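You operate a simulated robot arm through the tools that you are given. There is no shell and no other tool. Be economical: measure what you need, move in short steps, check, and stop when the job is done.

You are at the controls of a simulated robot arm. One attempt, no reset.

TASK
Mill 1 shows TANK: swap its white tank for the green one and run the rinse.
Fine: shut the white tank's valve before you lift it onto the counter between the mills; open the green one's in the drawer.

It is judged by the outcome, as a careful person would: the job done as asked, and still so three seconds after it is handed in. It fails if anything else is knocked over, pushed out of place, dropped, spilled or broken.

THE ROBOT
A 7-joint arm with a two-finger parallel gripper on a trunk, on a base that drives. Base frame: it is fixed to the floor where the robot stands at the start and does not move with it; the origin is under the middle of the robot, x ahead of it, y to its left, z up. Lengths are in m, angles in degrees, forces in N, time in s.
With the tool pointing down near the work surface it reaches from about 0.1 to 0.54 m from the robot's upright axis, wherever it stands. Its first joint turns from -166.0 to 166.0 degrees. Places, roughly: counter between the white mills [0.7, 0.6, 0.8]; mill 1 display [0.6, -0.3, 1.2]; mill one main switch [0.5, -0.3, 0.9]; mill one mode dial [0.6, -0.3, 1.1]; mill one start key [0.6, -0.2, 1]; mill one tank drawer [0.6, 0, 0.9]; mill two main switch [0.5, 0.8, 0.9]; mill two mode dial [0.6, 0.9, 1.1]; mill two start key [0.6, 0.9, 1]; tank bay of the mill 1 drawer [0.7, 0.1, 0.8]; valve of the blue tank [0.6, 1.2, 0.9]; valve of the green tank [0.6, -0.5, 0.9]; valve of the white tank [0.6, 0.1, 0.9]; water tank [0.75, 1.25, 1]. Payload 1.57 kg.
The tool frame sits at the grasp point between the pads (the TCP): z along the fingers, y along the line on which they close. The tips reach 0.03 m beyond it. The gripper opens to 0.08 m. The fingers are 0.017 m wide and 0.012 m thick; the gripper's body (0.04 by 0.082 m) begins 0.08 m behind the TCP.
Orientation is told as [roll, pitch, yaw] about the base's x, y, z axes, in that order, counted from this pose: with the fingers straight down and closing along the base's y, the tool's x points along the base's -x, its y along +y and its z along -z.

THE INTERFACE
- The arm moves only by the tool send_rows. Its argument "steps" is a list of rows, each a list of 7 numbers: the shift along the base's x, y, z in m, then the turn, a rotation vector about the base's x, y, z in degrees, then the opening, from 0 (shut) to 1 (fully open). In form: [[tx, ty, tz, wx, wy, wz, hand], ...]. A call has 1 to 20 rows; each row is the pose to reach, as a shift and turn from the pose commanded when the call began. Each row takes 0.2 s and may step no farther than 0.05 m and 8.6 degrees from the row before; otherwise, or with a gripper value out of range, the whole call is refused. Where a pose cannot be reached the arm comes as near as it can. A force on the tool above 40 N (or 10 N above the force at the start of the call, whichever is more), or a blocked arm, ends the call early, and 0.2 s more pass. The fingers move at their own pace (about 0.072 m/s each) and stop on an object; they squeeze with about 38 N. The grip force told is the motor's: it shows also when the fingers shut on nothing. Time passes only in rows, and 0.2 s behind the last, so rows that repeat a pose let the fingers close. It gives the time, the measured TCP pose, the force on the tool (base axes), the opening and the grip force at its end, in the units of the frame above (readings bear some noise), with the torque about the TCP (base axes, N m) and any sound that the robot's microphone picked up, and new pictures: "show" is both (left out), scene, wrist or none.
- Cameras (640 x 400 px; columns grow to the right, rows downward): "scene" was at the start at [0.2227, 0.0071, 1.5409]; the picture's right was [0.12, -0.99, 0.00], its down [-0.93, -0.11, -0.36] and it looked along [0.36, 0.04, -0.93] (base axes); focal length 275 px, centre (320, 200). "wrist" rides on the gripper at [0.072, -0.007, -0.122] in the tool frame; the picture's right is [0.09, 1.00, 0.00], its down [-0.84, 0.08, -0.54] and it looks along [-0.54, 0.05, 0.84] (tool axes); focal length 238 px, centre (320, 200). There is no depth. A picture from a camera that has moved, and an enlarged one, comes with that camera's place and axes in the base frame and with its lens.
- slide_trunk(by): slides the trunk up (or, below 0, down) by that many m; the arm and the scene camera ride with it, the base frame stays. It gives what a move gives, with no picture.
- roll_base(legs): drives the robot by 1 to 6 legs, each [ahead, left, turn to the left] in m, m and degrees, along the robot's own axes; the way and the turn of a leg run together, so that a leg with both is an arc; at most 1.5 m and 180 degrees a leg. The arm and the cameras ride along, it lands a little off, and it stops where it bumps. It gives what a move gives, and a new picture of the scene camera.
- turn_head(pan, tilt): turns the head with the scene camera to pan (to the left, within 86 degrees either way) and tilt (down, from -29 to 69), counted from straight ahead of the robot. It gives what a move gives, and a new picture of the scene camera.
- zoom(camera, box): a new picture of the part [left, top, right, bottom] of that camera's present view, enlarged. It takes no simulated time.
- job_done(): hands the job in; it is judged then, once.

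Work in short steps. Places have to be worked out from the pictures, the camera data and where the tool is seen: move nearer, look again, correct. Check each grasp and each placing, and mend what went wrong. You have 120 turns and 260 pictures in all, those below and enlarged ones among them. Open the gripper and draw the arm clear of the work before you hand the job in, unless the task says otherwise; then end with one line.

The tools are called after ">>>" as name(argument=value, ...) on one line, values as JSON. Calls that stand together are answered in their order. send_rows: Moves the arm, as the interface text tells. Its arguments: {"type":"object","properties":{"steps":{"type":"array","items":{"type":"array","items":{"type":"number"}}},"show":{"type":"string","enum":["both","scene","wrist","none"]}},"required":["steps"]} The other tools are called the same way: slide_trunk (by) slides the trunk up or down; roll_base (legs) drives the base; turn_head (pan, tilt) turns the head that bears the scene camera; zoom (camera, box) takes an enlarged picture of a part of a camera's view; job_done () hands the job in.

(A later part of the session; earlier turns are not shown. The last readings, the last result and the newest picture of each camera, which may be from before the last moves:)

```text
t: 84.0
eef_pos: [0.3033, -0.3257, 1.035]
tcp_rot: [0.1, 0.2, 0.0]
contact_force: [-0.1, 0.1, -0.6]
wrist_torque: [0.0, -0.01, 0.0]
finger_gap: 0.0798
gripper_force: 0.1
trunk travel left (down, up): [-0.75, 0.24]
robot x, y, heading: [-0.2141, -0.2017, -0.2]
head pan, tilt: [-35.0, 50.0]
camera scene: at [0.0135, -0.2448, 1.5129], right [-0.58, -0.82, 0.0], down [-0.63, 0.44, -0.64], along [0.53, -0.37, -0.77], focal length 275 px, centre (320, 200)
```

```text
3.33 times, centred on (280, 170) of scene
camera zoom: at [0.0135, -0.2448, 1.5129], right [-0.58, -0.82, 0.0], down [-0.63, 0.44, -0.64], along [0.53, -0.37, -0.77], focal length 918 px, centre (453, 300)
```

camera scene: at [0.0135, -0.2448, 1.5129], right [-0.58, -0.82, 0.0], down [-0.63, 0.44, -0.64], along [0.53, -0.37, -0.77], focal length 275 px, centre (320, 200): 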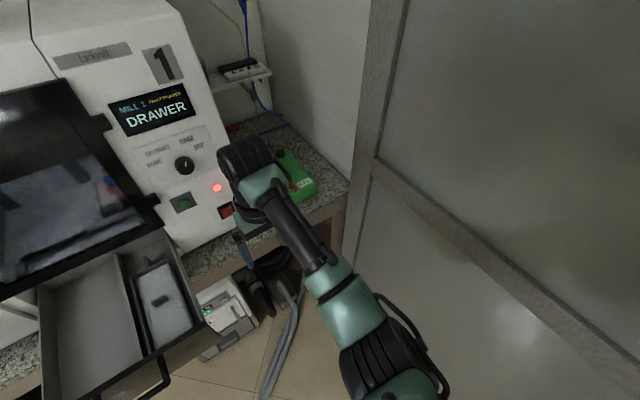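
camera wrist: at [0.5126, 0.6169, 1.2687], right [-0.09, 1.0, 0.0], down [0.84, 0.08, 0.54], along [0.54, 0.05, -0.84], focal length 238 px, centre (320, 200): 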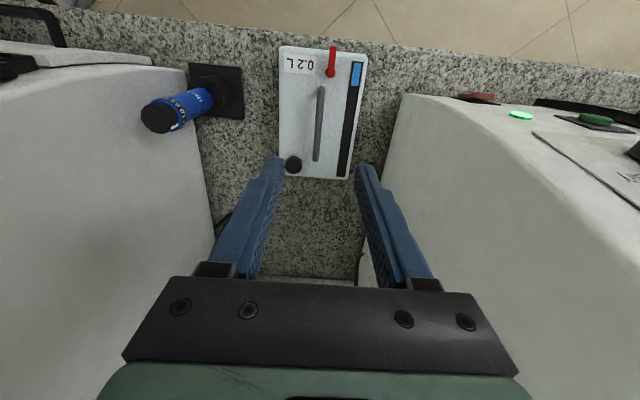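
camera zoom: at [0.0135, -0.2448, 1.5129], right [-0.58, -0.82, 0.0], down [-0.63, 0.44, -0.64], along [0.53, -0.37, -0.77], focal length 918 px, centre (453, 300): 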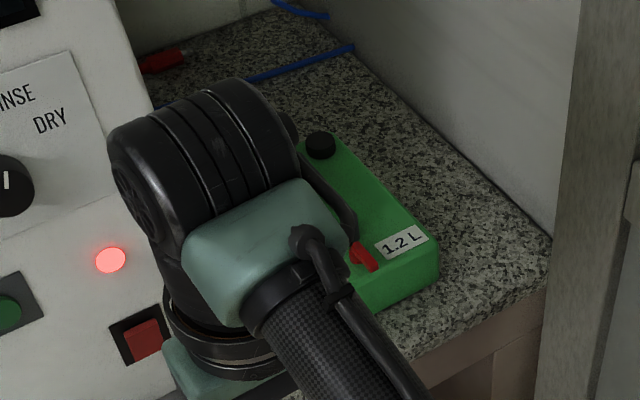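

The elbow is at about y_rel −0.15 from the axis; at robot y=−0.40 it clears the partition. Move right 0.2, then ahead 0.2, and look.

>>> roll_base(legs=[[0, -0.19, 0], [0.2, 0, 0]])

>>> send_rows(steps=[[0, 0, 0, 0, 0, 0, 1]], show="wrist")

```text
t: 85.4
eef_pos: [0.3016, -0.4173, 1.0403]
tcp_rot: [-2.8, 0.2, 0.1]
contact_force: [0.4, -0.4, -0.5]
wrist_torque: [0.01, 0.01, 0.0]
finger_gap: 0.0803
gripper_force: 0.1
trunk travel left (down, up): [-0.75, 0.24]
robot x, y, heading: [-0.2197, -0.3334, -0.1]
head pan, tilt: [-35.0, 50.0]
stopped in leg 1: the robot was blocked; the commanded pose is now the measured one
camera scene: at [0.0109, -0.3136, 1.5138], right [-0.57, -0.82, 0.04], down [-0.63, 0.41, -0.67], along [0.53, -0.41, -0.74], focal length 275 px, centre (320, 200)
```

scene: 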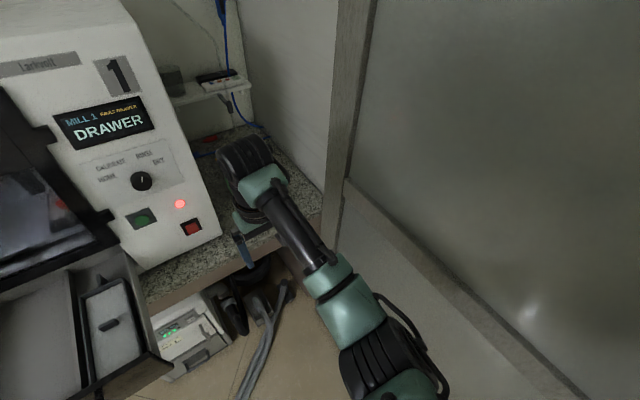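

```text
t: 86.0
eef_pos: [0.3019, -0.416, 1.0417]
tcp_rot: [-2.8, 0.2, 0.2]
contact_force: [0.2, -0.9, -0.8]
wrist_torque: [0.0, 0.07, 0.01]
finger_gap: 0.0798
gripper_force: 0.1
trunk travel left (down, up): [-0.75, 0.24]
robot x, y, heading: [-0.2139, -0.3326, 0.1]
head pan, tilt: [-35.0, 50.0]
stopped in row 1: the arm was blocked; the commanded pose is now the measured one
camera wrist: at [0.2302, -0.4164, 1.1646], right [-0.09, 0.99, -0.05], down [0.84, 0.11, 0.54], along [0.54, 0.01, -0.84], focal length 238 px, centre (320, 200)
```

wrist: 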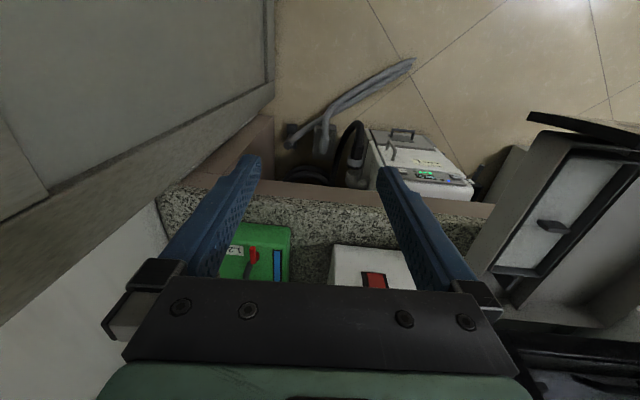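

Blocked at y≈−0.333, with the robot slightly tilted. I'll back off to the left at once and re-check.

>>> roll_base(legs=[[0, 0.08, 0]])

>>> turn_head(pan=-80, tilt=60)

```text
t: 87.1
eef_pos: [0.3021, -0.3813, 1.0359]
tcp_rot: [0.1, 0.2, 0.2]
contact_force: [0.0, 0.1, 0.5]
wrist_torque: [0.05, 0.01, -0.02]
finger_gap: 0.08
gripper_force: 0.1
trunk travel left (down, up): [-0.75, 0.24]
robot x, y, heading: [-0.2178, -0.2591, -0.0]
head pan, tilt: [-35.0, 50.0]
camera scene: at [0.0127, -0.3033, 1.5126], right [-0.57, -0.82, 0.0], down [-0.63, 0.44, -0.64], along [0.53, -0.37, -0.77], focal length 275 px, centre (320, 200)
```

scene: 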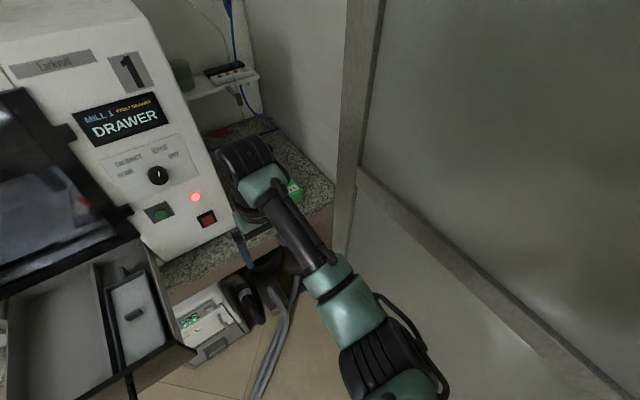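

```text
t: 88.2
eef_pos: [0.3031, -0.3787, 1.0355]
tcp_rot: [0.0, 0.2, 0.1]
contact_force: [0.6, 0.0, -0.5]
wrist_torque: [-0.02, 0.01, 0.0]
finger_gap: 0.0799
gripper_force: 0.0
trunk travel left (down, up): [-0.75, 0.24]
robot x, y, heading: [-0.2144, -0.258, 0.0]
head pan, tilt: [-80.0, 60.0]
camera scene: at [-0.0389, -0.3223, 1.5003], right [-0.98, -0.17, 0.0], down [-0.15, 0.85, -0.5], along [0.09, -0.49, -0.87], focal length 275 px, centre (320, 200)
```

scene: 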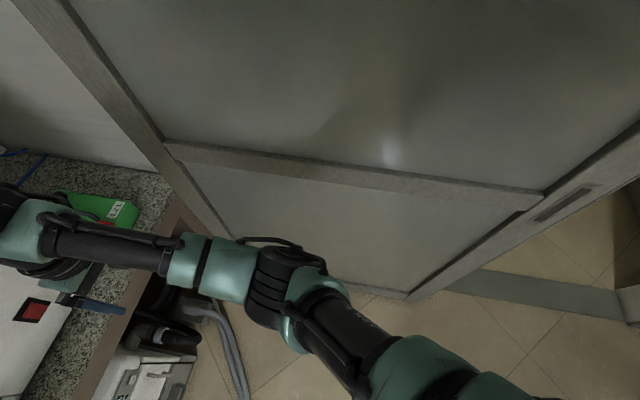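

The base is what blocked, so y≥−0.31 is my limit. Instead I'll gain reach by pitching the tool forward about 40°; it can still close across the green tank's handle.

>>> send_rows(steps=[[0.015, -0.015, 0, 0, -7, 0, 1], [0.03, -0.03, 0, 0, -14, 0, 1], [0.045, -0.045, 0, 0, -21, 0, 1], [0.06, -0.06, 0, 0, -28, 0, 1], [0.07, -0.08, 0, 0, -35, 0, 1], [0.08, -0.1, 0, 0, -42, 0, 1]], show="wrist")

>>> turn_head(pan=-35, tilt=50)

>>> zoom(camera="scene", box=[130, 250, 330, 400])

```text
t: 89.6
eef_pos: [0.3819, -0.48, 1.0361]
tcp_rot: [0.0, -42.0, 0.2]
contact_force: [-0.1, -0.4, 0.5]
wrist_torque: [-0.04, -0.01, -0.01]
finger_gap: 0.0802
gripper_force: 0.1
trunk travel left (down, up): [-0.75, 0.24]
robot x, y, heading: [-0.2128, -0.2581, 0.1]
head pan, tilt: [-80.0, 60.0]
camera wrist: at [0.2475, -0.487, 1.079], right [-0.07, 1.0, -0.06], down [0.26, 0.08, 0.96], along [0.96, 0.05, -0.27], focal length 238 px, centre (320, 200)
```

wrist: 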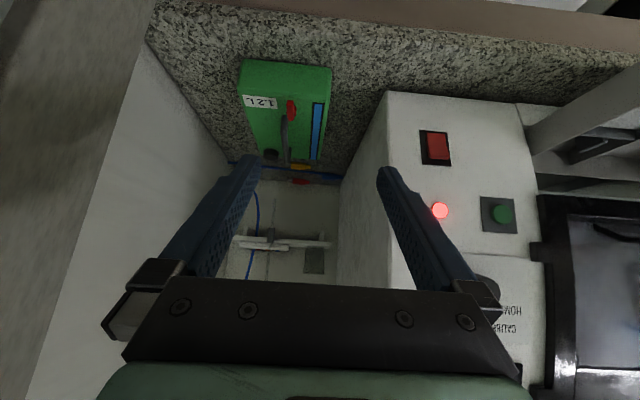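

```text
t: 90.7
eef_pos: [0.3817, -0.4808, 1.0346]
tcp_rot: [0.0, -41.7, 0.2]
contact_force: [-0.1, 0.8, 0.5]
wrist_torque: [-0.04, 0.0, 0.02]
finger_gap: 0.0797
gripper_force: 0.1
trunk travel left (down, up): [-0.75, 0.24]
robot x, y, heading: [-0.2127, -0.2567, 0.0]
head pan, tilt: [-35.0, 50.0]
camera scene: at [0.0125, -0.301, 1.5128], right [-0.57, -0.82, 0.0], down [-0.63, 0.44, -0.64], along [0.53, -0.37, -0.77], focal length 275 px, centre (320, 200)
```

scene: 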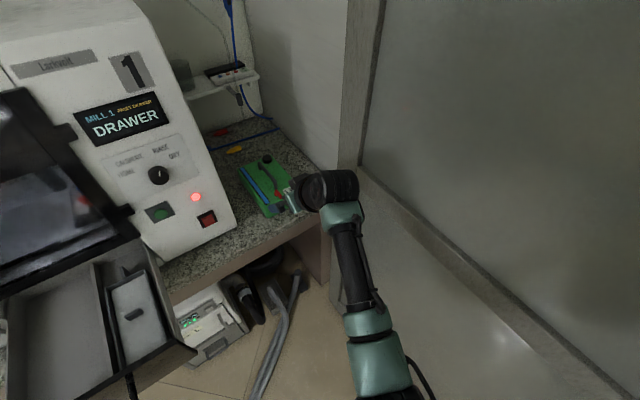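

```text
2.67 times, centred on (230, 325) of scene
camera zoom: at [0.0125, -0.301, 1.5128], right [-0.57, -0.82, 0.0], down [-0.63, 0.44, -0.64], along [0.53, -0.37, -0.77], focal length 734 px, centre (560, -133)
```

zoom: 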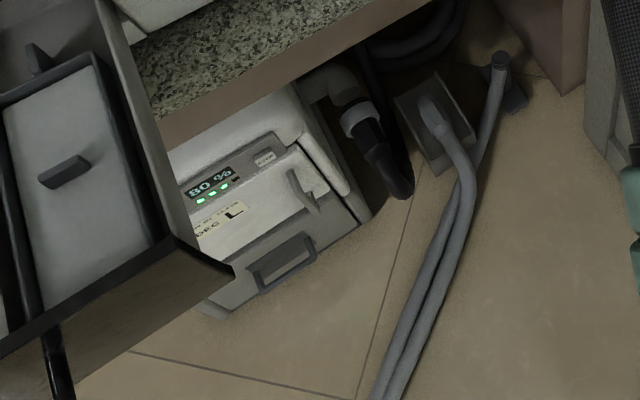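

The wrist camera now looks straight at the green tank; zoom for handle location.

>>> zoom(camera="wrist", box=[200, 40, 380, 190])

>>> zoom(camera="scene", box=[210, 130, 330, 230])

```text
2.67 times, centred on (290, 115) of wrist
camera zoom: at [0.2475, -0.4865, 1.0793], right [-0.07, 1.0, -0.06], down [0.26, 0.08, 0.96], along [0.96, 0.05, -0.27], focal length 636 px, centre (400, 427)
```

zoom: 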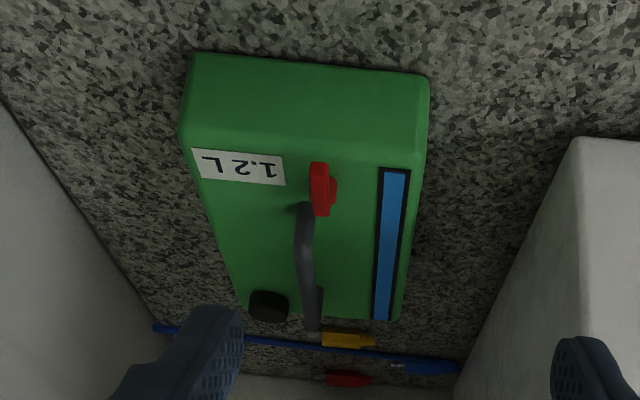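

```text
4.00 times, centred on (270, 180) of scene
camera zoom: at [0.0125, -0.301, 1.5128], right [-0.57, -0.82, 0.0], down [-0.63, 0.44, -0.64], along [0.53, -0.37, -0.77], focal length 1102 px, centre (520, 280)
```

zoom: 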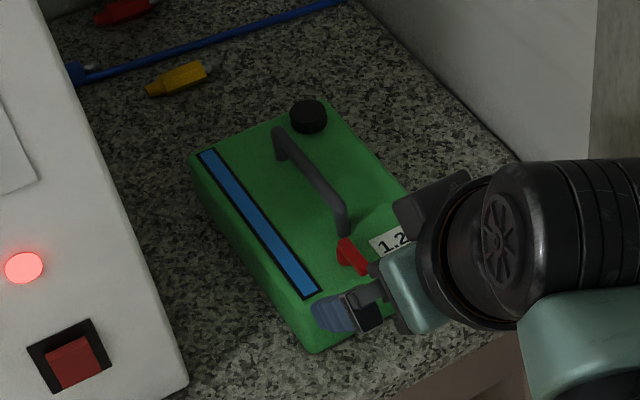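

Handle bar centre ≈ (0.626, −0.529, 0.88), parallel to x. Drive to about (0.03, −0.297), which puts the tool above it.

>>> roll_base(legs=[[0.23, -0.04, 0]])

>>> send_rows(steps=[[0, -0.005, -0.02, 0, 0, 0, 1]], show="wrist")

```text
t: 92.5
eef_pos: [0.6089, -0.5019, 1.0475]
tcp_rot: [-1.8, -42.3, 1.4]
contact_force: [-0.3, 0.4, -0.2]
wrist_torque: [-0.02, -0.03, 0.03]
finger_gap: 0.0802
gripper_force: 0.1
trunk travel left (down, up): [-0.75, 0.24]
robot x, y, heading: [0.0168, -0.296, 0.1]
head pan, tilt: [-35.0, 50.0]
camera scene: at [0.2338, -0.3113, 1.5159], right [-0.57, -0.82, 0.01], down [-0.62, 0.42, -0.66], along [0.53, -0.39, -0.75], focal length 275 px, centre (320, 200)
```

scene: 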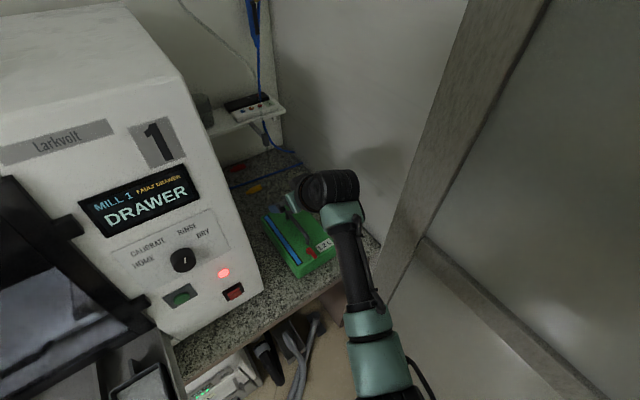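

```text
t: 92.9
eef_pos: [0.6078, -0.5066, 1.0268]
tcp_rot: [-1.8, -42.3, 1.4]
contact_force: [-0.3, 0.4, -0.9]
wrist_torque: [0.01, -0.02, -0.03]
finger_gap: 0.0799
gripper_force: 0.1
trunk travel left (down, up): [-0.75, 0.24]
robot x, y, heading: [0.0161, -0.2985, -0.1]
head pan, tilt: [-35.0, 50.0]
camera wrist: at [0.4729, -0.5126, 1.0691], right [-0.07, 0.99, -0.09], down [0.25, 0.1, 0.96], along [0.96, 0.05, -0.26], focal length 238 px, centre (320, 200)
```

wrist: 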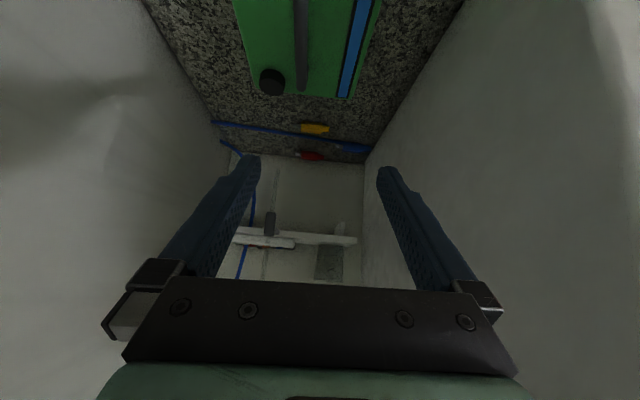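

The robot is tilted ~1.8° again, so the right side is touching something. I'll move 0.04 left to clear it.

>>> roll_base(legs=[[0, 0.04, 0]])

>>> turn_head(pan=-86, tilt=69)

```text
t: 93.8
eef_pos: [0.6165, -0.4865, 1.0141]
tcp_rot: [0.1, -41.8, 0.1]
contact_force: [-1.5, 0.1, 0.5]
wrist_torque: [0.02, -0.01, -0.01]
finger_gap: 0.0799
gripper_force: 0.1
trunk travel left (down, up): [-0.75, 0.24]
robot x, y, heading: [0.0169, -0.2597, -0.1]
head pan, tilt: [-35.0, 50.0]
camera scene: at [0.2473, -0.3033, 1.5124], right [-0.57, -0.82, 0.0], down [-0.63, 0.44, -0.64], along [0.53, -0.37, -0.77], focal length 275 px, centre (320, 200)
```

scene: 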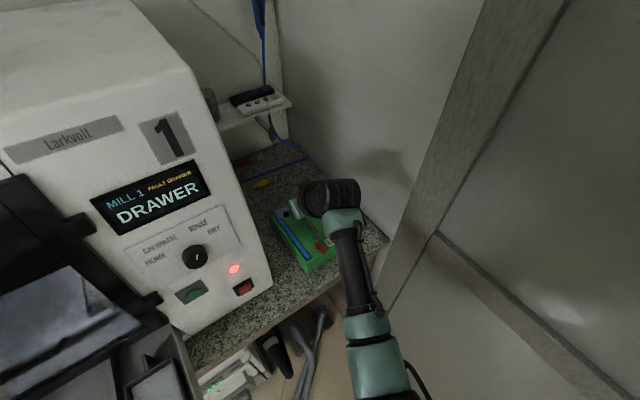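

```text
t: 95.0
eef_pos: [0.6152, -0.4852, 1.0149]
tcp_rot: [0.0, -41.7, 0.1]
contact_force: [-0.2, 0.0, -0.5]
wrist_torque: [0.02, 0.01, -0.01]
finger_gap: 0.0798
gripper_force: 0.1
trunk travel left (down, up): [-0.75, 0.24]
robot x, y, heading: [0.0196, -0.2575, 0.2]
head pan, tilt: [-85.9, 68.8]
camera scene: at [0.1871, -0.3126, 1.4909], right [-1.0, -0.07, 0.0], down [-0.07, 0.93, -0.36], along [0.03, -0.36, -0.93], focal length 275 px, centre (320, 200)
```

scene: 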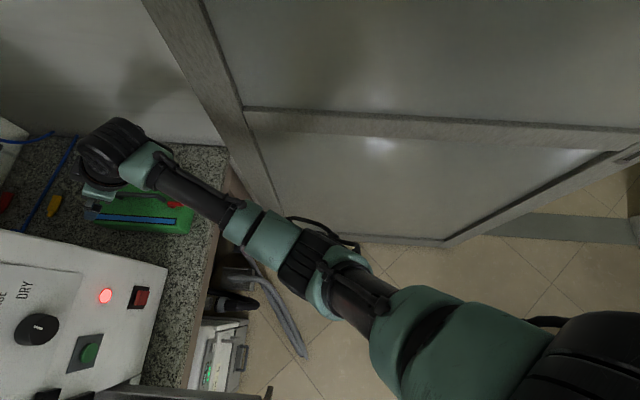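

Upright again. Shift the arm −0.043 in y and lower to ~0.96, then check alignment.

>>> send_rows(steps=[[0.003, -0.015, -0.01, 0, 0, 0, 1], [0.006, -0.03, -0.02, 0, 0, 0, 1], [0.01, -0.043, -0.04, 0, 0, 0, 1], [0.01, -0.043, -0.055, 0, 0, 0, 1]], show="both")

>>> zoom(camera="wrist", box=[200, 0, 440, 200])

```text
t: 96.0
eef_pos: [0.6268, -0.5288, 0.9616]
tcp_rot: [0.0, -41.9, 0.3]
contact_force: [-0.9, 0.2, 1.3]
wrist_torque: [0.03, -0.01, -0.01]
finger_gap: 0.08
gripper_force: 0.0
trunk travel left (down, up): [-0.75, 0.24]
robot x, y, heading: [0.0173, -0.2575, -0.0]
head pan, tilt: [-85.9, 68.8]
camera scene: at [0.1871, -0.3125, 1.4909], right [-1.0, -0.07, 0.0], down [-0.07, 0.93, -0.36], along [0.03, -0.36, -0.93], focal length 275 px, centre (320, 200)
camera wrist: at [0.4913, -0.5348, 1.0039], right [-0.07, 1.0, -0.06], down [0.26, 0.08, 0.96], along [0.96, 0.05, -0.27], focal length 238 px, centre (320, 200)
```

scene: 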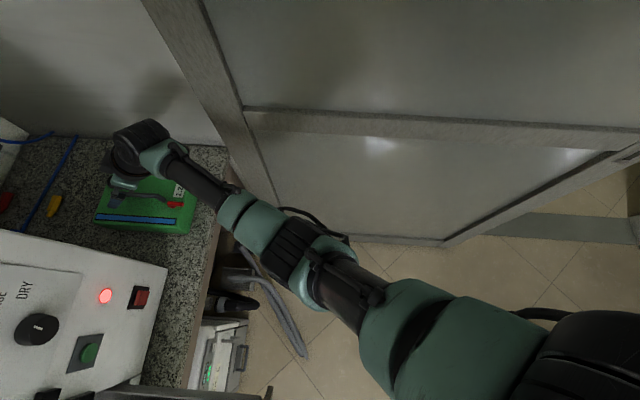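
wrist: 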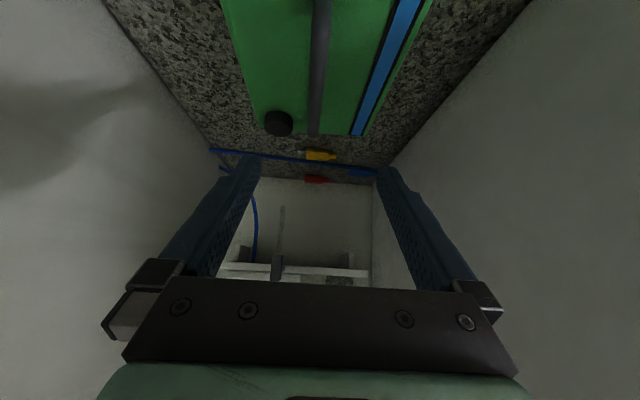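

```text
2.00 times, centred on (320, 100) of wrist
camera zoom: at [0.4913, -0.5348, 1.0039], right [-0.07, 1.0, -0.06], down [0.26, 0.08, 0.96], along [0.96, 0.05, -0.27], focal length 477 px, centre (320, 400)
```

zoom: 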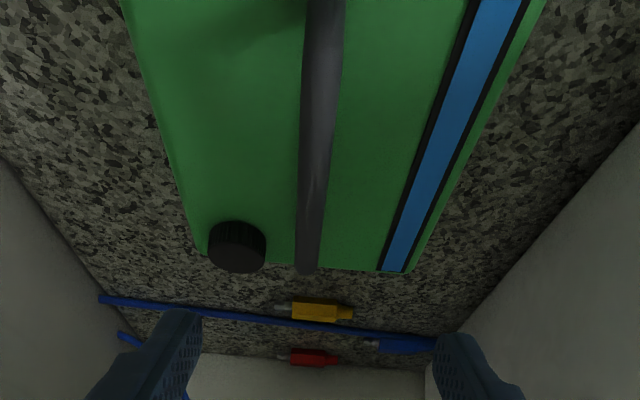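

Bar is at y≈−0.534; shift −5 mm and descend to z≈0.887.

>>> send_rows(steps=[[0, -0.005, -0.025, 0, 0, 0, 1], [0, -0.005, -0.05, 0, 0, 0, 1], [0, -0.005, -0.066, 0, 0, 0, 1], [0, -0.005, -0.076, 0, 0, 0, 1]], show="both")

>>> zoom(camera="scene", box=[80, 110, 240, 250])

```text
t: 97.0
eef_pos: [0.6259, -0.5334, 0.8848]
tcp_rot: [0.0, -41.7, 0.1]
contact_force: [0.1, -0.2, -0.9]
wrist_torque: [-0.03, 0.02, 0.0]
finger_gap: 0.08
gripper_force: 0.0
trunk travel left (down, up): [-0.75, 0.24]
robot x, y, heading: [0.0194, -0.2596, 0.1]
head pan, tilt: [-85.9, 68.8]
camera scene: at [0.1871, -0.3127, 1.4909], right [-1.0, -0.07, 0.0], down [-0.07, 0.93, -0.36], along [0.03, -0.36, -0.93], focal length 275 px, centre (320, 200)
camera wrist: at [0.4906, -0.5397, 0.928], right [-0.07, 1.0, -0.06], down [0.26, 0.08, 0.96], along [0.96, 0.05, -0.27], focal length 238 px, centre (320, 200)
```

scene: 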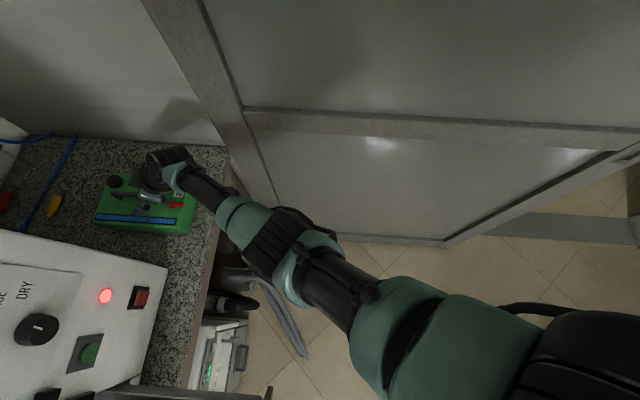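
wrist: 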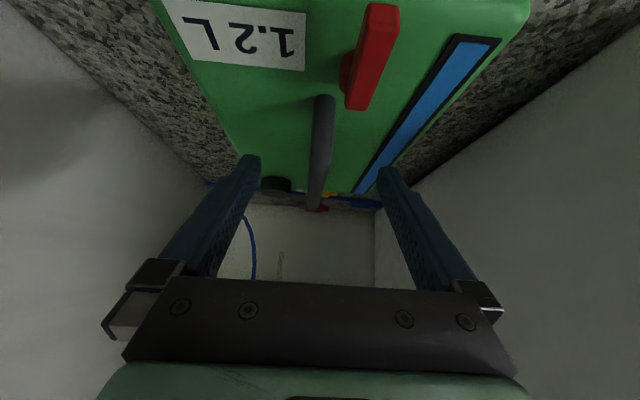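

```text
2.86 times, centred on (160, 180) of scene
camera zoom: at [0.1871, -0.3127, 1.4909], right [-1.0, -0.07, 0.0], down [-0.07, 0.93, -0.36], along [0.03, -0.36, -0.93], focal length 787 px, centre (777, 257)
```

zoom: 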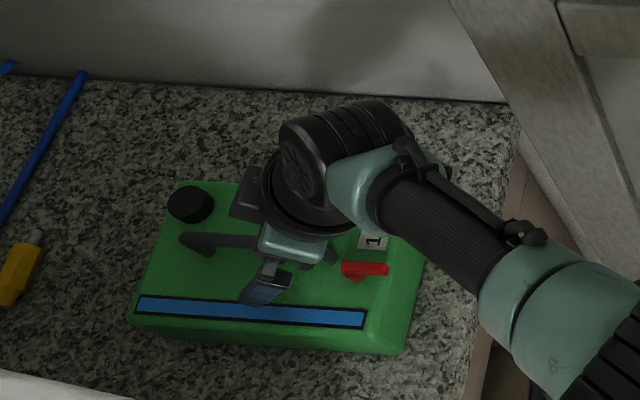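

Bar lies between the fingers at z≈0.875; lower 7 mm and close.

>>> send_rows(steps=[[0, -0.001, -0.007, 0, 0, 0, 1], [0, -0.001, -0.007, 0, 0, 0, 0.6], [0, -0.001, -0.007, 0, 0, 0, 0.3], [0, -0.001, -0.007, 0, 0, 0, 0], [0, -0.001, -0.007, 0, 0, 0, 0], [0, -0.001, -0.007, 0, 0, 0, 0]], show="wrist")

```text
t: 98.3
eef_pos: [0.6249, -0.5345, 0.878]
tcp_rot: [0.0, -41.8, 0.0]
contact_force: [0.5, -2.0, 0.4]
wrist_torque: [-0.03, -0.11, -0.16]
finger_gap: 0.0117
gripper_force: 29.3
trunk travel left (down, up): [-0.75, 0.24]
robot x, y, heading: [0.0127, -0.2576, -0.1]
head pan, tilt: [-85.9, 68.8]
camera wrist: at [0.4903, -0.5412, 0.9209], right [-0.07, 1.0, -0.06], down [0.26, 0.08, 0.96], along [0.96, 0.05, -0.27], focal length 238 px, centre (320, 200)
```

wrist: 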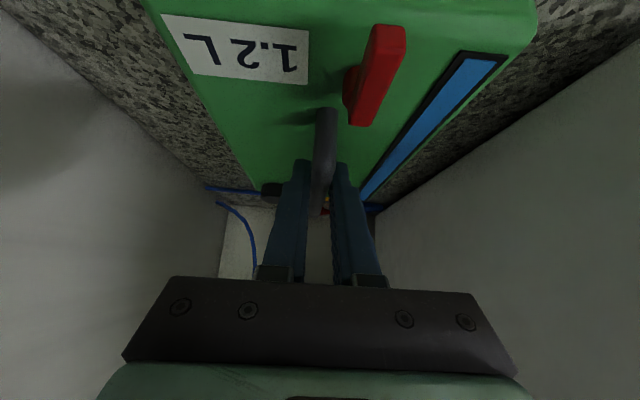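

Good grip (11.7 mm). Lift slowly.

>>> send_rows(steps=[[0, 0, 0.008, 0, 0, 0, 0], [0, 0, 0.018, 0, 0, 0, 0], [0, 0, 0.03, 0, 0, 0, 0], [0, 0, 0.045, 0, 0, 0, 0], [0, 0, 0.06, 0, 0, 0, 0]], show="both")

```text
t: 99.5
eef_pos: [0.626, -0.5343, 0.9353]
tcp_rot: [0.2, -41.6, 0.0]
contact_force: [-0.1, 0.9, -13.6]
wrist_torque: [0.01, 0.41, -0.01]
finger_gap: 0.0117
gripper_force: 29.0
trunk travel left (down, up): [-0.75, 0.24]
robot x, y, heading: [0.0185, -0.2586, 0.0]
head pan, tilt: [-85.9, 68.8]
camera scene: at [0.1886, -0.3134, 1.4906], right [-1.0, -0.07, 0.0], down [-0.07, 0.93, -0.36], along [0.02, -0.36, -0.93], focal length 275 px, centre (320, 200)
camera wrist: at [0.4907, -0.5414, 0.9792], right [-0.07, 1.0, -0.06], down [0.27, 0.08, 0.96], along [0.96, 0.05, -0.27], focal length 238 px, centre (320, 200)
```

scene: 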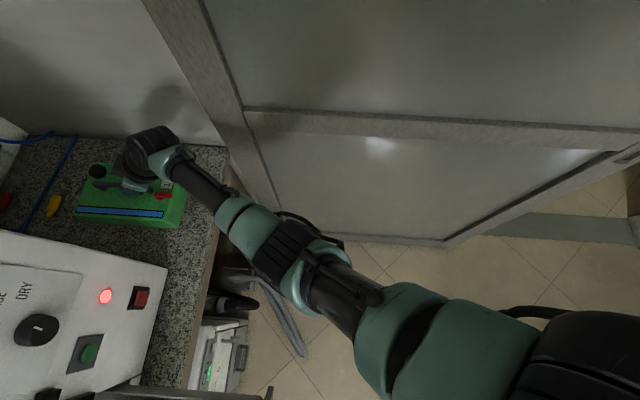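
wrist: 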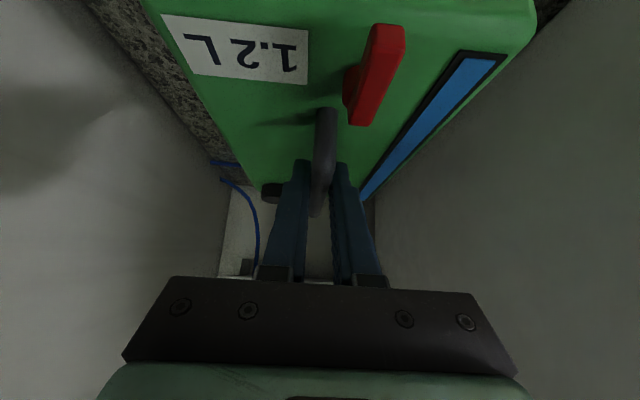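

The tank is up, 13.6 N. Raise with the trunk 0.2, then back straight out.

>>> slide_trunk(by=0.2)

>>> roll_base(legs=[[-0.25, 0, 0]])

```text
t: 101.7
eef_pos: [0.6262, -0.5352, 1.136]
tcp_rot: [0.1, -41.5, 0.1]
contact_force: [-0.9, -0.3, -14.0]
wrist_torque: [-0.02, 0.38, 0.02]
finger_gap: 0.0118
gripper_force: 28.6
trunk travel left (down, up): [-0.95, 0.04]
robot x, y, heading: [0.0181, -0.26, -0.2]
head pan, tilt: [-85.9, 68.8]
```

```text
t: 103.5
eef_pos: [0.3758, -0.5339, 1.1352]
tcp_rot: [0.2, -41.6, 0.3]
contact_force: [0.0, 0.6, -13.5]
wrist_torque: [0.0, 0.43, 0.02]
finger_gap: 0.0115
gripper_force: 28.9
trunk travel left (down, up): [-0.95, 0.04]
robot x, y, heading: [-0.2369, -0.2559, 0.2]
head pan, tilt: [-85.9, 68.8]
camera scene: at [-0.0608, -0.3134, 1.6904], right [-1.0, -0.07, 0.0], down [-0.07, 0.93, -0.36], along [0.02, -0.36, -0.93], focal length 275 px, centre (320, 200)
```

scene: 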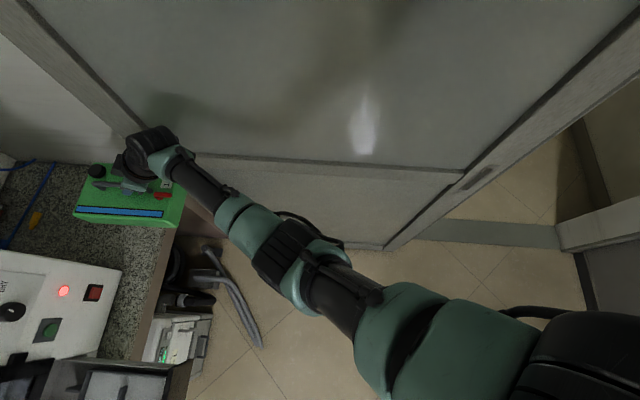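

Clear. Swing the arm to straight ahead of the robot (tank stays above everything), then drive left.

>>> send_rows(steps=[[-0.005, 0.04, 0, 0, 0, 0, 0], [-0.01, 0.08, 0, 0, 0, 0, 0], [-0.015, 0.12, 0, 0, 0, 0, 0], [-0.02, 0.16, 0, 0, 0, 0, 0], [-0.03, 0.2, 0, 0, 0, 0, 0], [-0.04, 0.24, 0, 0, 0, 0, 0], [-0.05, 0.278, 0, 0, 0, 0, 0]], show="none")

>>> turn_head(pan=0, tilt=55)

>>> roll_base(legs=[[0, 0.32, 0]])

```text
t: 105.2
eef_pos: [0.3242, -0.2538, 1.1348]
tcp_rot: [0.0, -41.5, 0.2]
contact_force: [0.7, 1.1, -12.6]
wrist_torque: [-0.05, 0.38, 0.0]
finger_gap: 0.0117
gripper_force: 29.1
trunk travel left (down, up): [-0.95, 0.04]
robot x, y, heading: [-0.2323, -0.2586, 0.0]
head pan, tilt: [-85.9, 68.8]
```

```text
t: 106.8
eef_pos: [0.3261, -0.2551, 1.1355]
tcp_rot: [0.1, -41.6, 0.2]
contact_force: [0.5, 0.6, -13.6]
wrist_torque: [0.01, 0.41, 0.02]
finger_gap: 0.0118
gripper_force: 28.8
trunk travel left (down, up): [-0.95, 0.04]
robot x, y, heading: [-0.2342, -0.2602, -0.0]
head pan, tilt: [0.0, 55.0]
camera scene: at [0.0059, -0.2567, 1.706], right [0.0, -1.0, 0.0], down [-0.82, 0.0, -0.57], along [0.57, 0.0, -0.82], focal length 275 px, centre (320, 200)
```

scene: 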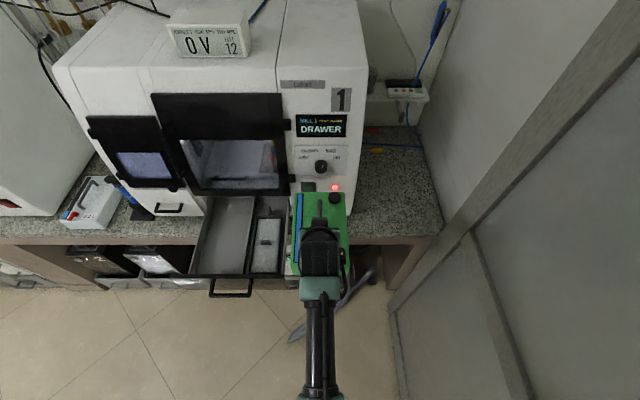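

```text
t: 108.9
eef_pos: [0.3259, 0.0576, 1.1364]
tcp_rot: [0.1, -41.5, -0.1]
contact_force: [0.8, -0.3, -14.1]
wrist_torque: [-0.02, 0.44, 0.0]
finger_gap: 0.0117
gripper_force: 29.1
trunk travel left (down, up): [-0.95, 0.04]
robot x, y, heading: [-0.2374, 0.0628, -0.3]
head pan, tilt: [0.0, 55.0]
camera scene: at [0.006, 0.0586, 1.706], right [0.0, -1.0, 0.0], down [-0.82, 0.0, -0.57], along [0.57, 0.0, -0.82], focal length 275 px, centre (320, 200)
```

scene: 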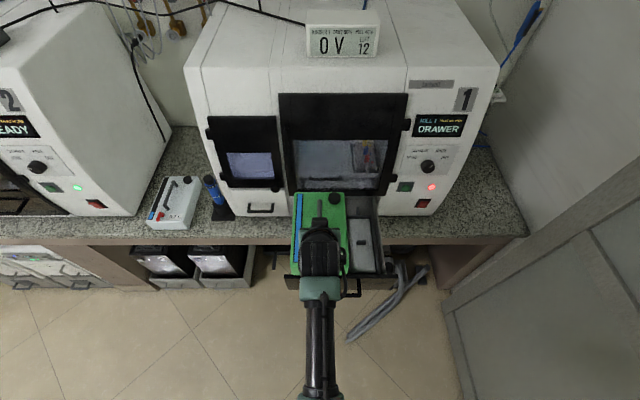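

Drawer is unmoved. Drive ahead 0.08 to put the tank over the bay, then fine-adjust with the arm.

>>> roll_base(legs=[[0.08, 0.005, 0]])

>>> zoom(camera="scene", box=[240, 160, 400, 320])

>>> send_rows(steps=[[0, 0, 0, 0, 0, 0, 0]], show="wrist")

```text
t: 109.9
eef_pos: [0.4053, 0.0637, 1.135]
tcp_rot: [0.0, -41.5, 0.1]
contact_force: [0.1, -0.2, -13.5]
wrist_torque: [-0.02, 0.34, -0.01]
finger_gap: 0.0118
gripper_force: 28.5
trunk travel left (down, up): [-0.95, 0.04]
robot x, y, heading: [-0.1556, 0.0605, 0.0]
head pan, tilt: [0.0, 55.0]
camera scene: at [0.086, 0.064, 1.706], right [0.0, -1.0, 0.0], down [-0.82, 0.0, -0.57], along [0.57, 0.0, -0.82], focal length 275 px, centre (320, 200)
```

scene: 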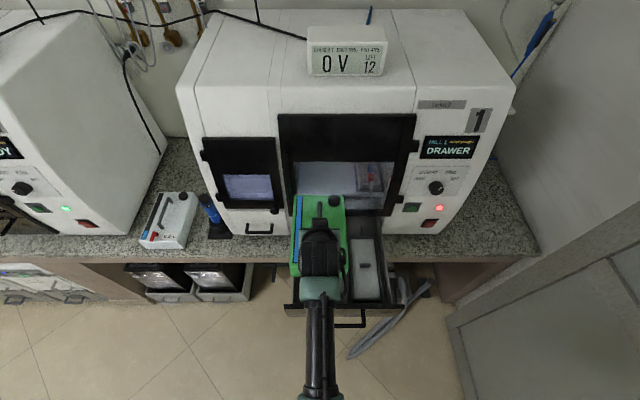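

```text
2.50 times, centred on (320, 240) of scene
camera zoom: at [0.086, 0.064, 1.706], right [0.0, -1.0, 0.0], down [-0.82, 0.0, -0.57], along [0.57, 0.0, -0.82], focal length 688 px, centre (320, 100)
```

zoom: 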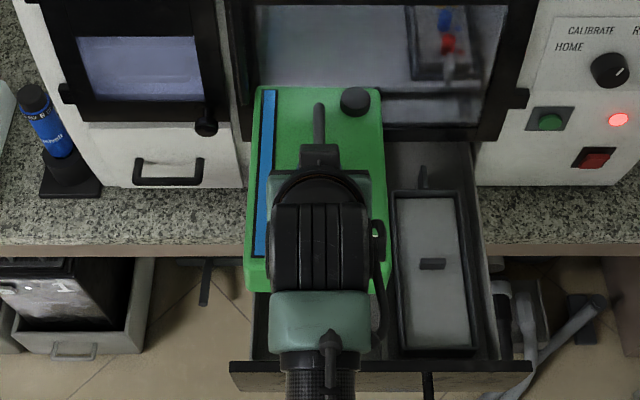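

```text
t: 110.3
eef_pos: [0.4028, 0.0642, 1.1338]
tcp_rot: [0.0, -41.3, 0.0]
contact_force: [-0.3, 0.5, -13.9]
wrist_torque: [-0.04, 0.36, -0.04]
finger_gap: 0.0117
gripper_force: 29.4
trunk travel left (down, up): [-0.95, 0.04]
robot x, y, heading: [-0.1573, 0.0675, -0.1]
head pan, tilt: [0.0, 55.0]
camera wrist: at [0.2685, 0.0575, 1.1784], right [-0.07, 1.0, -0.06], down [0.27, 0.08, 0.96], along [0.96, 0.05, -0.28], focal length 238 px, centre (320, 200)
```

wrist: 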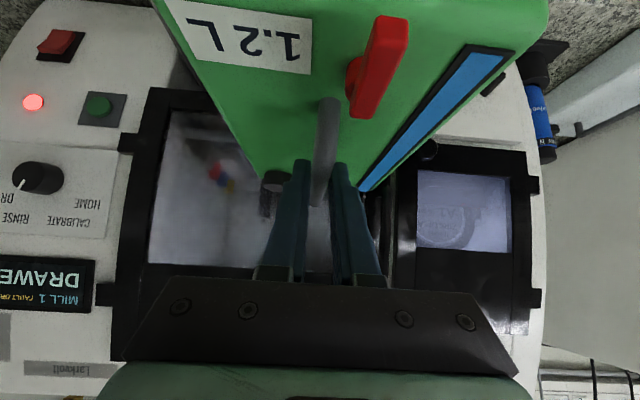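

Adjust to (0.410, 0.067) and lower the trunk 0.085 to check alignment just above the bay walls.

>>> send_rows(steps=[[0.007, 0.003, 0, 0, 0, 0, 0], [0.007, 0.003, 0, 0, 0, 0, 0]], show="none")

>>> slide_trunk(by=-0.075)

>>> turn_head(pan=0, tilt=60)

>>> zoom(camera="scene", box=[240, 130, 400, 290])

```text
t: 110.9
eef_pos: [0.4121, 0.0675, 1.1349]
tcp_rot: [0.0, -41.4, 0.1]
contact_force: [-0.5, 0.6, -13.1]
wrist_torque: [0.02, 0.37, -0.03]
finger_gap: 0.0113
gripper_force: 28.6
trunk travel left (down, up): [-0.95, 0.04]
robot x, y, heading: [-0.1538, 0.0657, -0.1]
head pan, tilt: [0.0, 55.0]
```

```text
t: 112.0
eef_pos: [0.4088, 0.0676, 1.0589]
tcp_rot: [-0.1, -41.1, 0.2]
contact_force: [-16.4, 1.5, -6.1]
wrist_torque: [-0.13, 0.32, 0.51]
finger_gap: 0.0116
gripper_force: 29.3
trunk travel left (down, up): [-0.875, 0.115]
robot x, y, heading: [-0.1575, 0.0632, -0.2]
head pan, tilt: [0.0, 55.0]
```

```text
t: 112.7
eef_pos: [0.4091, 0.0682, 1.0594]
tcp_rot: [0.0, -41.1, 0.1]
contact_force: [-14.6, 1.9, -9.1]
wrist_torque: [-0.11, 0.73, 0.46]
finger_gap: 0.0115
gripper_force: 29.0
trunk travel left (down, up): [-0.875, 0.115]
robot x, y, heading: [-0.156, 0.0665, 0.1]
head pan, tilt: [0.0, 60.0]
camera scene: at [0.0777, 0.0647, 1.6254], right [0.0, -1.0, 0.0], down [-0.87, 0.0, -0.5], along [0.5, 0.0, -0.87], focal length 275 px, centre (320, 200)
```

scene: 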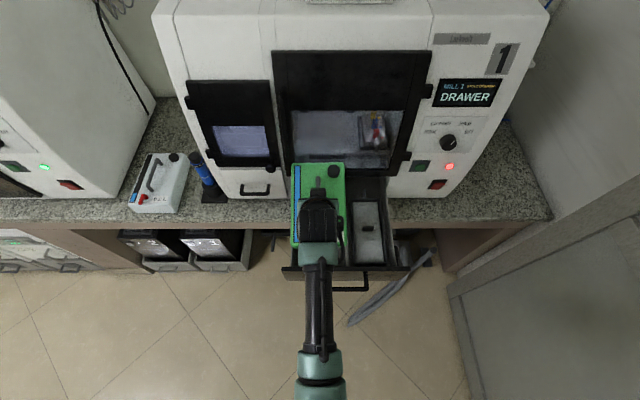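

```text
2.50 times, centred on (320, 210) of scene
camera zoom: at [0.0777, 0.0647, 1.6254], right [0.0, -1.0, 0.0], down [-0.87, 0.0, -0.5], along [0.5, 0.0, -0.87], focal length 688 px, centre (320, 175)
```

zoom: 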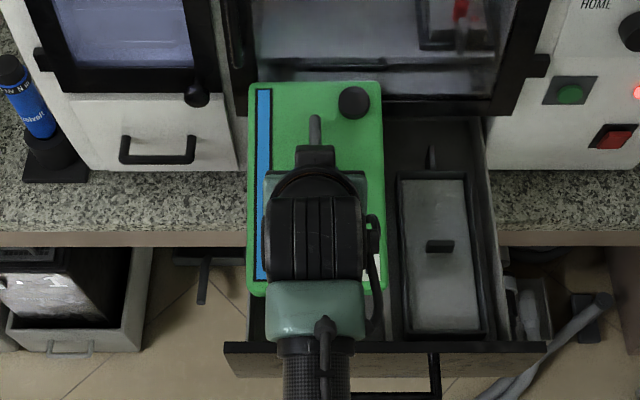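

The tank's rear touches the door (−16 N in x). Back off 0.02 in x, checking the force.

>>> send_rows(steps=[[-0.01, 0, 0, 0, 0, 0, 0], [-0.02, 0, 0, 0, 0, 0, 0]], show="wrist")

>>> zoom(camera="scene", box=[260, 120, 380, 200])

```text
t: 113.3
eef_pos: [0.3907, 0.0665, 1.0615]
tcp_rot: [0.0, -41.4, 0.0]
contact_force: [-0.3, 1.1, -13.9]
wrist_torque: [0.0, 0.3, 0.02]
finger_gap: 0.0117
gripper_force: 29.0
trunk travel left (down, up): [-0.875, 0.115]
robot x, y, heading: [-0.1588, 0.0632, -0.1]
head pan, tilt: [0.0, 60.0]
camera wrist: at [0.2563, 0.0607, 1.104], right [-0.07, 1.0, -0.06], down [0.27, 0.08, 0.96], along [0.96, 0.05, -0.27], focal length 238 px, centre (320, 200)
```

wrist: 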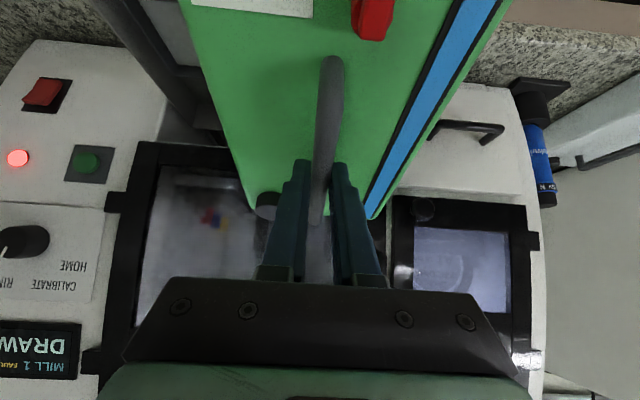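

```text
5.00 times, centred on (320, 160) of scene
camera zoom: at [0.0794, 0.0644, 1.6251], right [0.0, -1.0, 0.0], down [-0.87, 0.0, -0.5], along [0.5, 0.0, -0.87], focal length 1377 px, centre (320, 400)
```

zoom: 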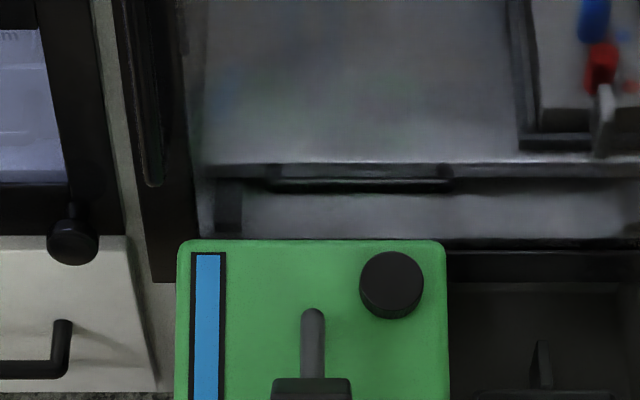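

The tank was tipped about 10° nose-down in the grip by that touch (bar now at 31° to the tool instead of 41°). I'll raise slightly and re-level by pitching the tool +10.4°.

>>> send_rows(steps=[[0, 0, 0.02, 0, 0, 0, 0], [0, 0, 0.04, 0, 5.2, 0, 0], [0, 0, 0.04, 0, 10.4, 0, 0], [0, 0, 0.04, 0, 10.4, 0, 0]], show="both")

>>> turn_head(pan=0, tilt=45)

>>> zoom(camera="scene", box=[240, 180, 400, 340])

```text
t: 114.3
eef_pos: [0.392, 0.0667, 1.0998]
tcp_rot: [0.0, -31.0, 0.0]
contact_force: [-0.1, -0.2, -13.1]
wrist_torque: [-0.03, 0.14, 0.0]
finger_gap: 0.0115
gripper_force: 29.3
trunk travel left (down, up): [-0.875, 0.115]
robot x, y, heading: [-0.1578, 0.0622, -0.0]
head pan, tilt: [0.0, 60.0]
camera scene: at [0.08, 0.0643, 1.625], right [0.0, -1.0, 0.0], down [-0.87, 0.0, -0.5], along [0.5, 0.0, -0.87], focal length 275 px, centre (320, 200)
camera wrist: at [0.2671, 0.0607, 1.1678], right [-0.08, 1.0, -0.05], down [0.44, 0.08, 0.9], along [0.9, 0.05, -0.44], focal length 238 px, centre (320, 200)
```

scene: 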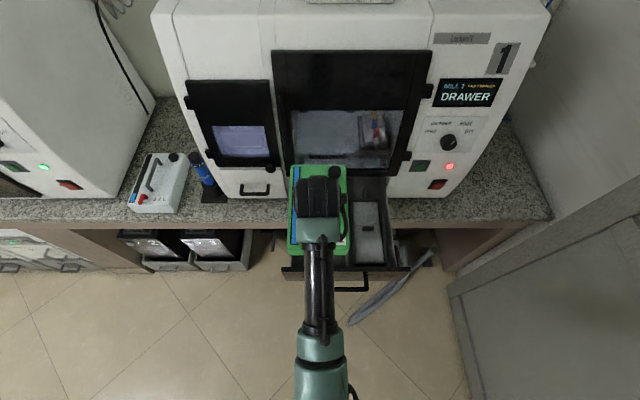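
wrist: 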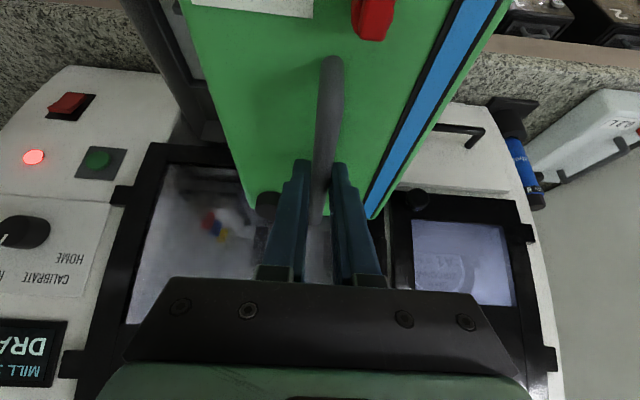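

```text
t: 115.1
eef_pos: [0.3918, 0.0653, 1.0994]
tcp_rot: [-0.1, -31.0, 0.0]
contact_force: [-0.5, -0.4, -14.4]
wrist_torque: [0.0, 0.13, 0.0]
finger_gap: 0.0116
gripper_force: 29.4
trunk travel left (down, up): [-0.875, 0.115]
robot x, y, heading: [-0.158, 0.065, 0.0]
head pan, tilt: [0.0, 45.0]
camera scene: at [0.0954, 0.0642, 1.6443], right [0.0, -1.0, 0.0], down [-0.71, 0.0, -0.71], along [0.71, 0.0, -0.71], focal length 275 px, centre (320, 200)
```

scene: 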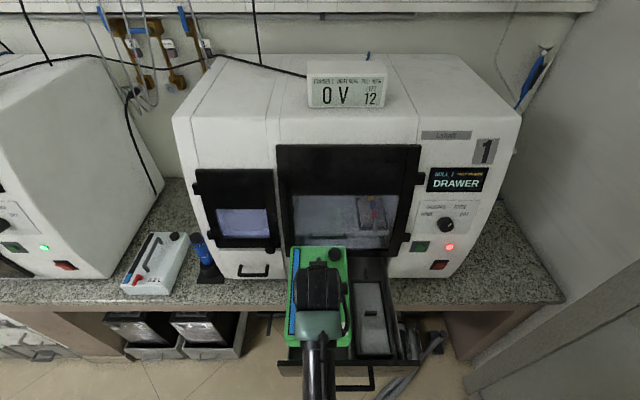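

```text
2.50 times, centred on (320, 260) of scene
camera zoom: at [0.0954, 0.0642, 1.6443], right [0.0, -1.0, 0.0], down [-0.71, 0.0, -0.71], along [0.71, 0.0, -0.71], focal length 688 px, centre (320, 50)
```

zoom: 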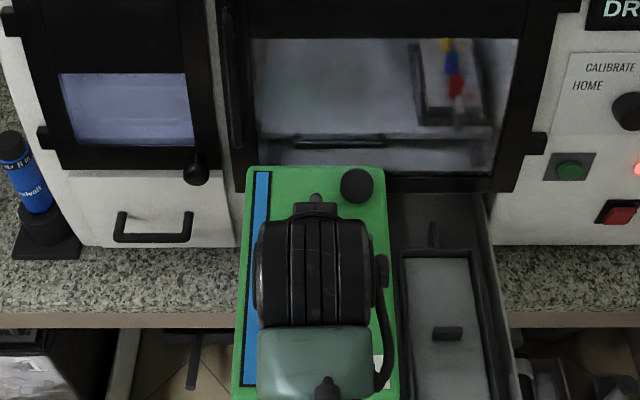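

Torque readings and views are consistent: the tank is level now and its centre is about 8 mm behind the TCP. Move to x=0.400 and descend part-way with the arm.

>>> send_rows(steps=[[0.008, 0.001, 0, 0, 0, 0, 0], [0.008, 0.001, -0.02, 0, 0, 0, 0], [0.008, 0.001, -0.04, 0, 0, 0, 0], [0.008, 0.001, -0.06, 0, 0, 0, 0]], show="both")

>>> zoom(camera="scene", box=[260, 220, 420, 380])

```text
t: 116.1
eef_pos: [0.3997, 0.0678, 1.0393]
tcp_rot: [-0.1, -31.2, 0.1]
contact_force: [-0.4, -0.4, -12.7]
wrist_torque: [-0.04, 0.12, 0.01]
finger_gap: 0.0116
gripper_force: 29.1
trunk travel left (down, up): [-0.875, 0.115]
robot x, y, heading: [-0.1564, 0.0638, -0.2]
head pan, tilt: [0.0, 45.0]
camera scene: at [0.0957, 0.0642, 1.6443], right [0.0, -1.0, 0.0], down [-0.71, 0.0, -0.71], along [0.71, 0.0, -0.71], focal length 275 px, centre (320, 200)
camera wrist: at [0.2762, 0.0613, 1.1072], right [-0.08, 1.0, -0.05], down [0.44, 0.08, 0.9], along [0.9, 0.05, -0.44], focal length 238 px, centre (320, 200)
```

scene: 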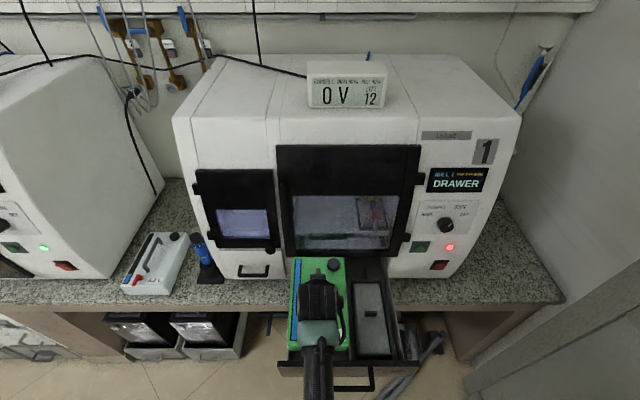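
wrist: 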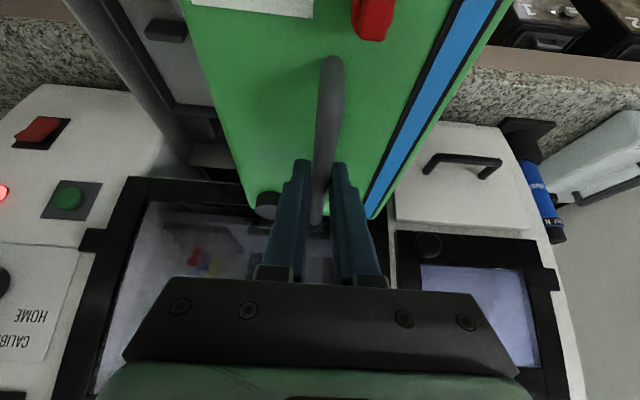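

```text
2.50 times, centred on (340, 300) of scene
camera zoom: at [0.0957, 0.0642, 1.6443], right [0.0, -1.0, 0.0], down [-0.71, 0.0, -0.71], along [0.71, 0.0, -0.71], focal length 688 px, centre (270, -50)
```

zoom: 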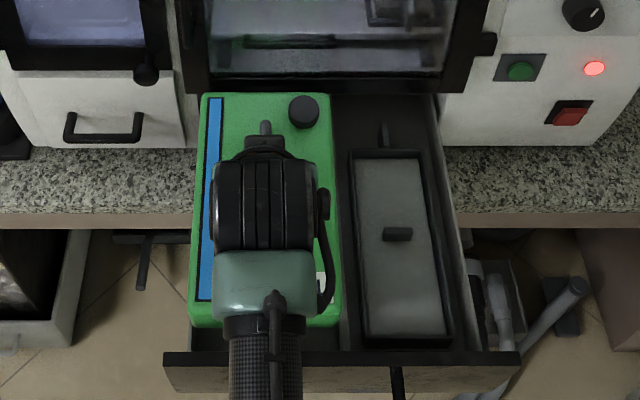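

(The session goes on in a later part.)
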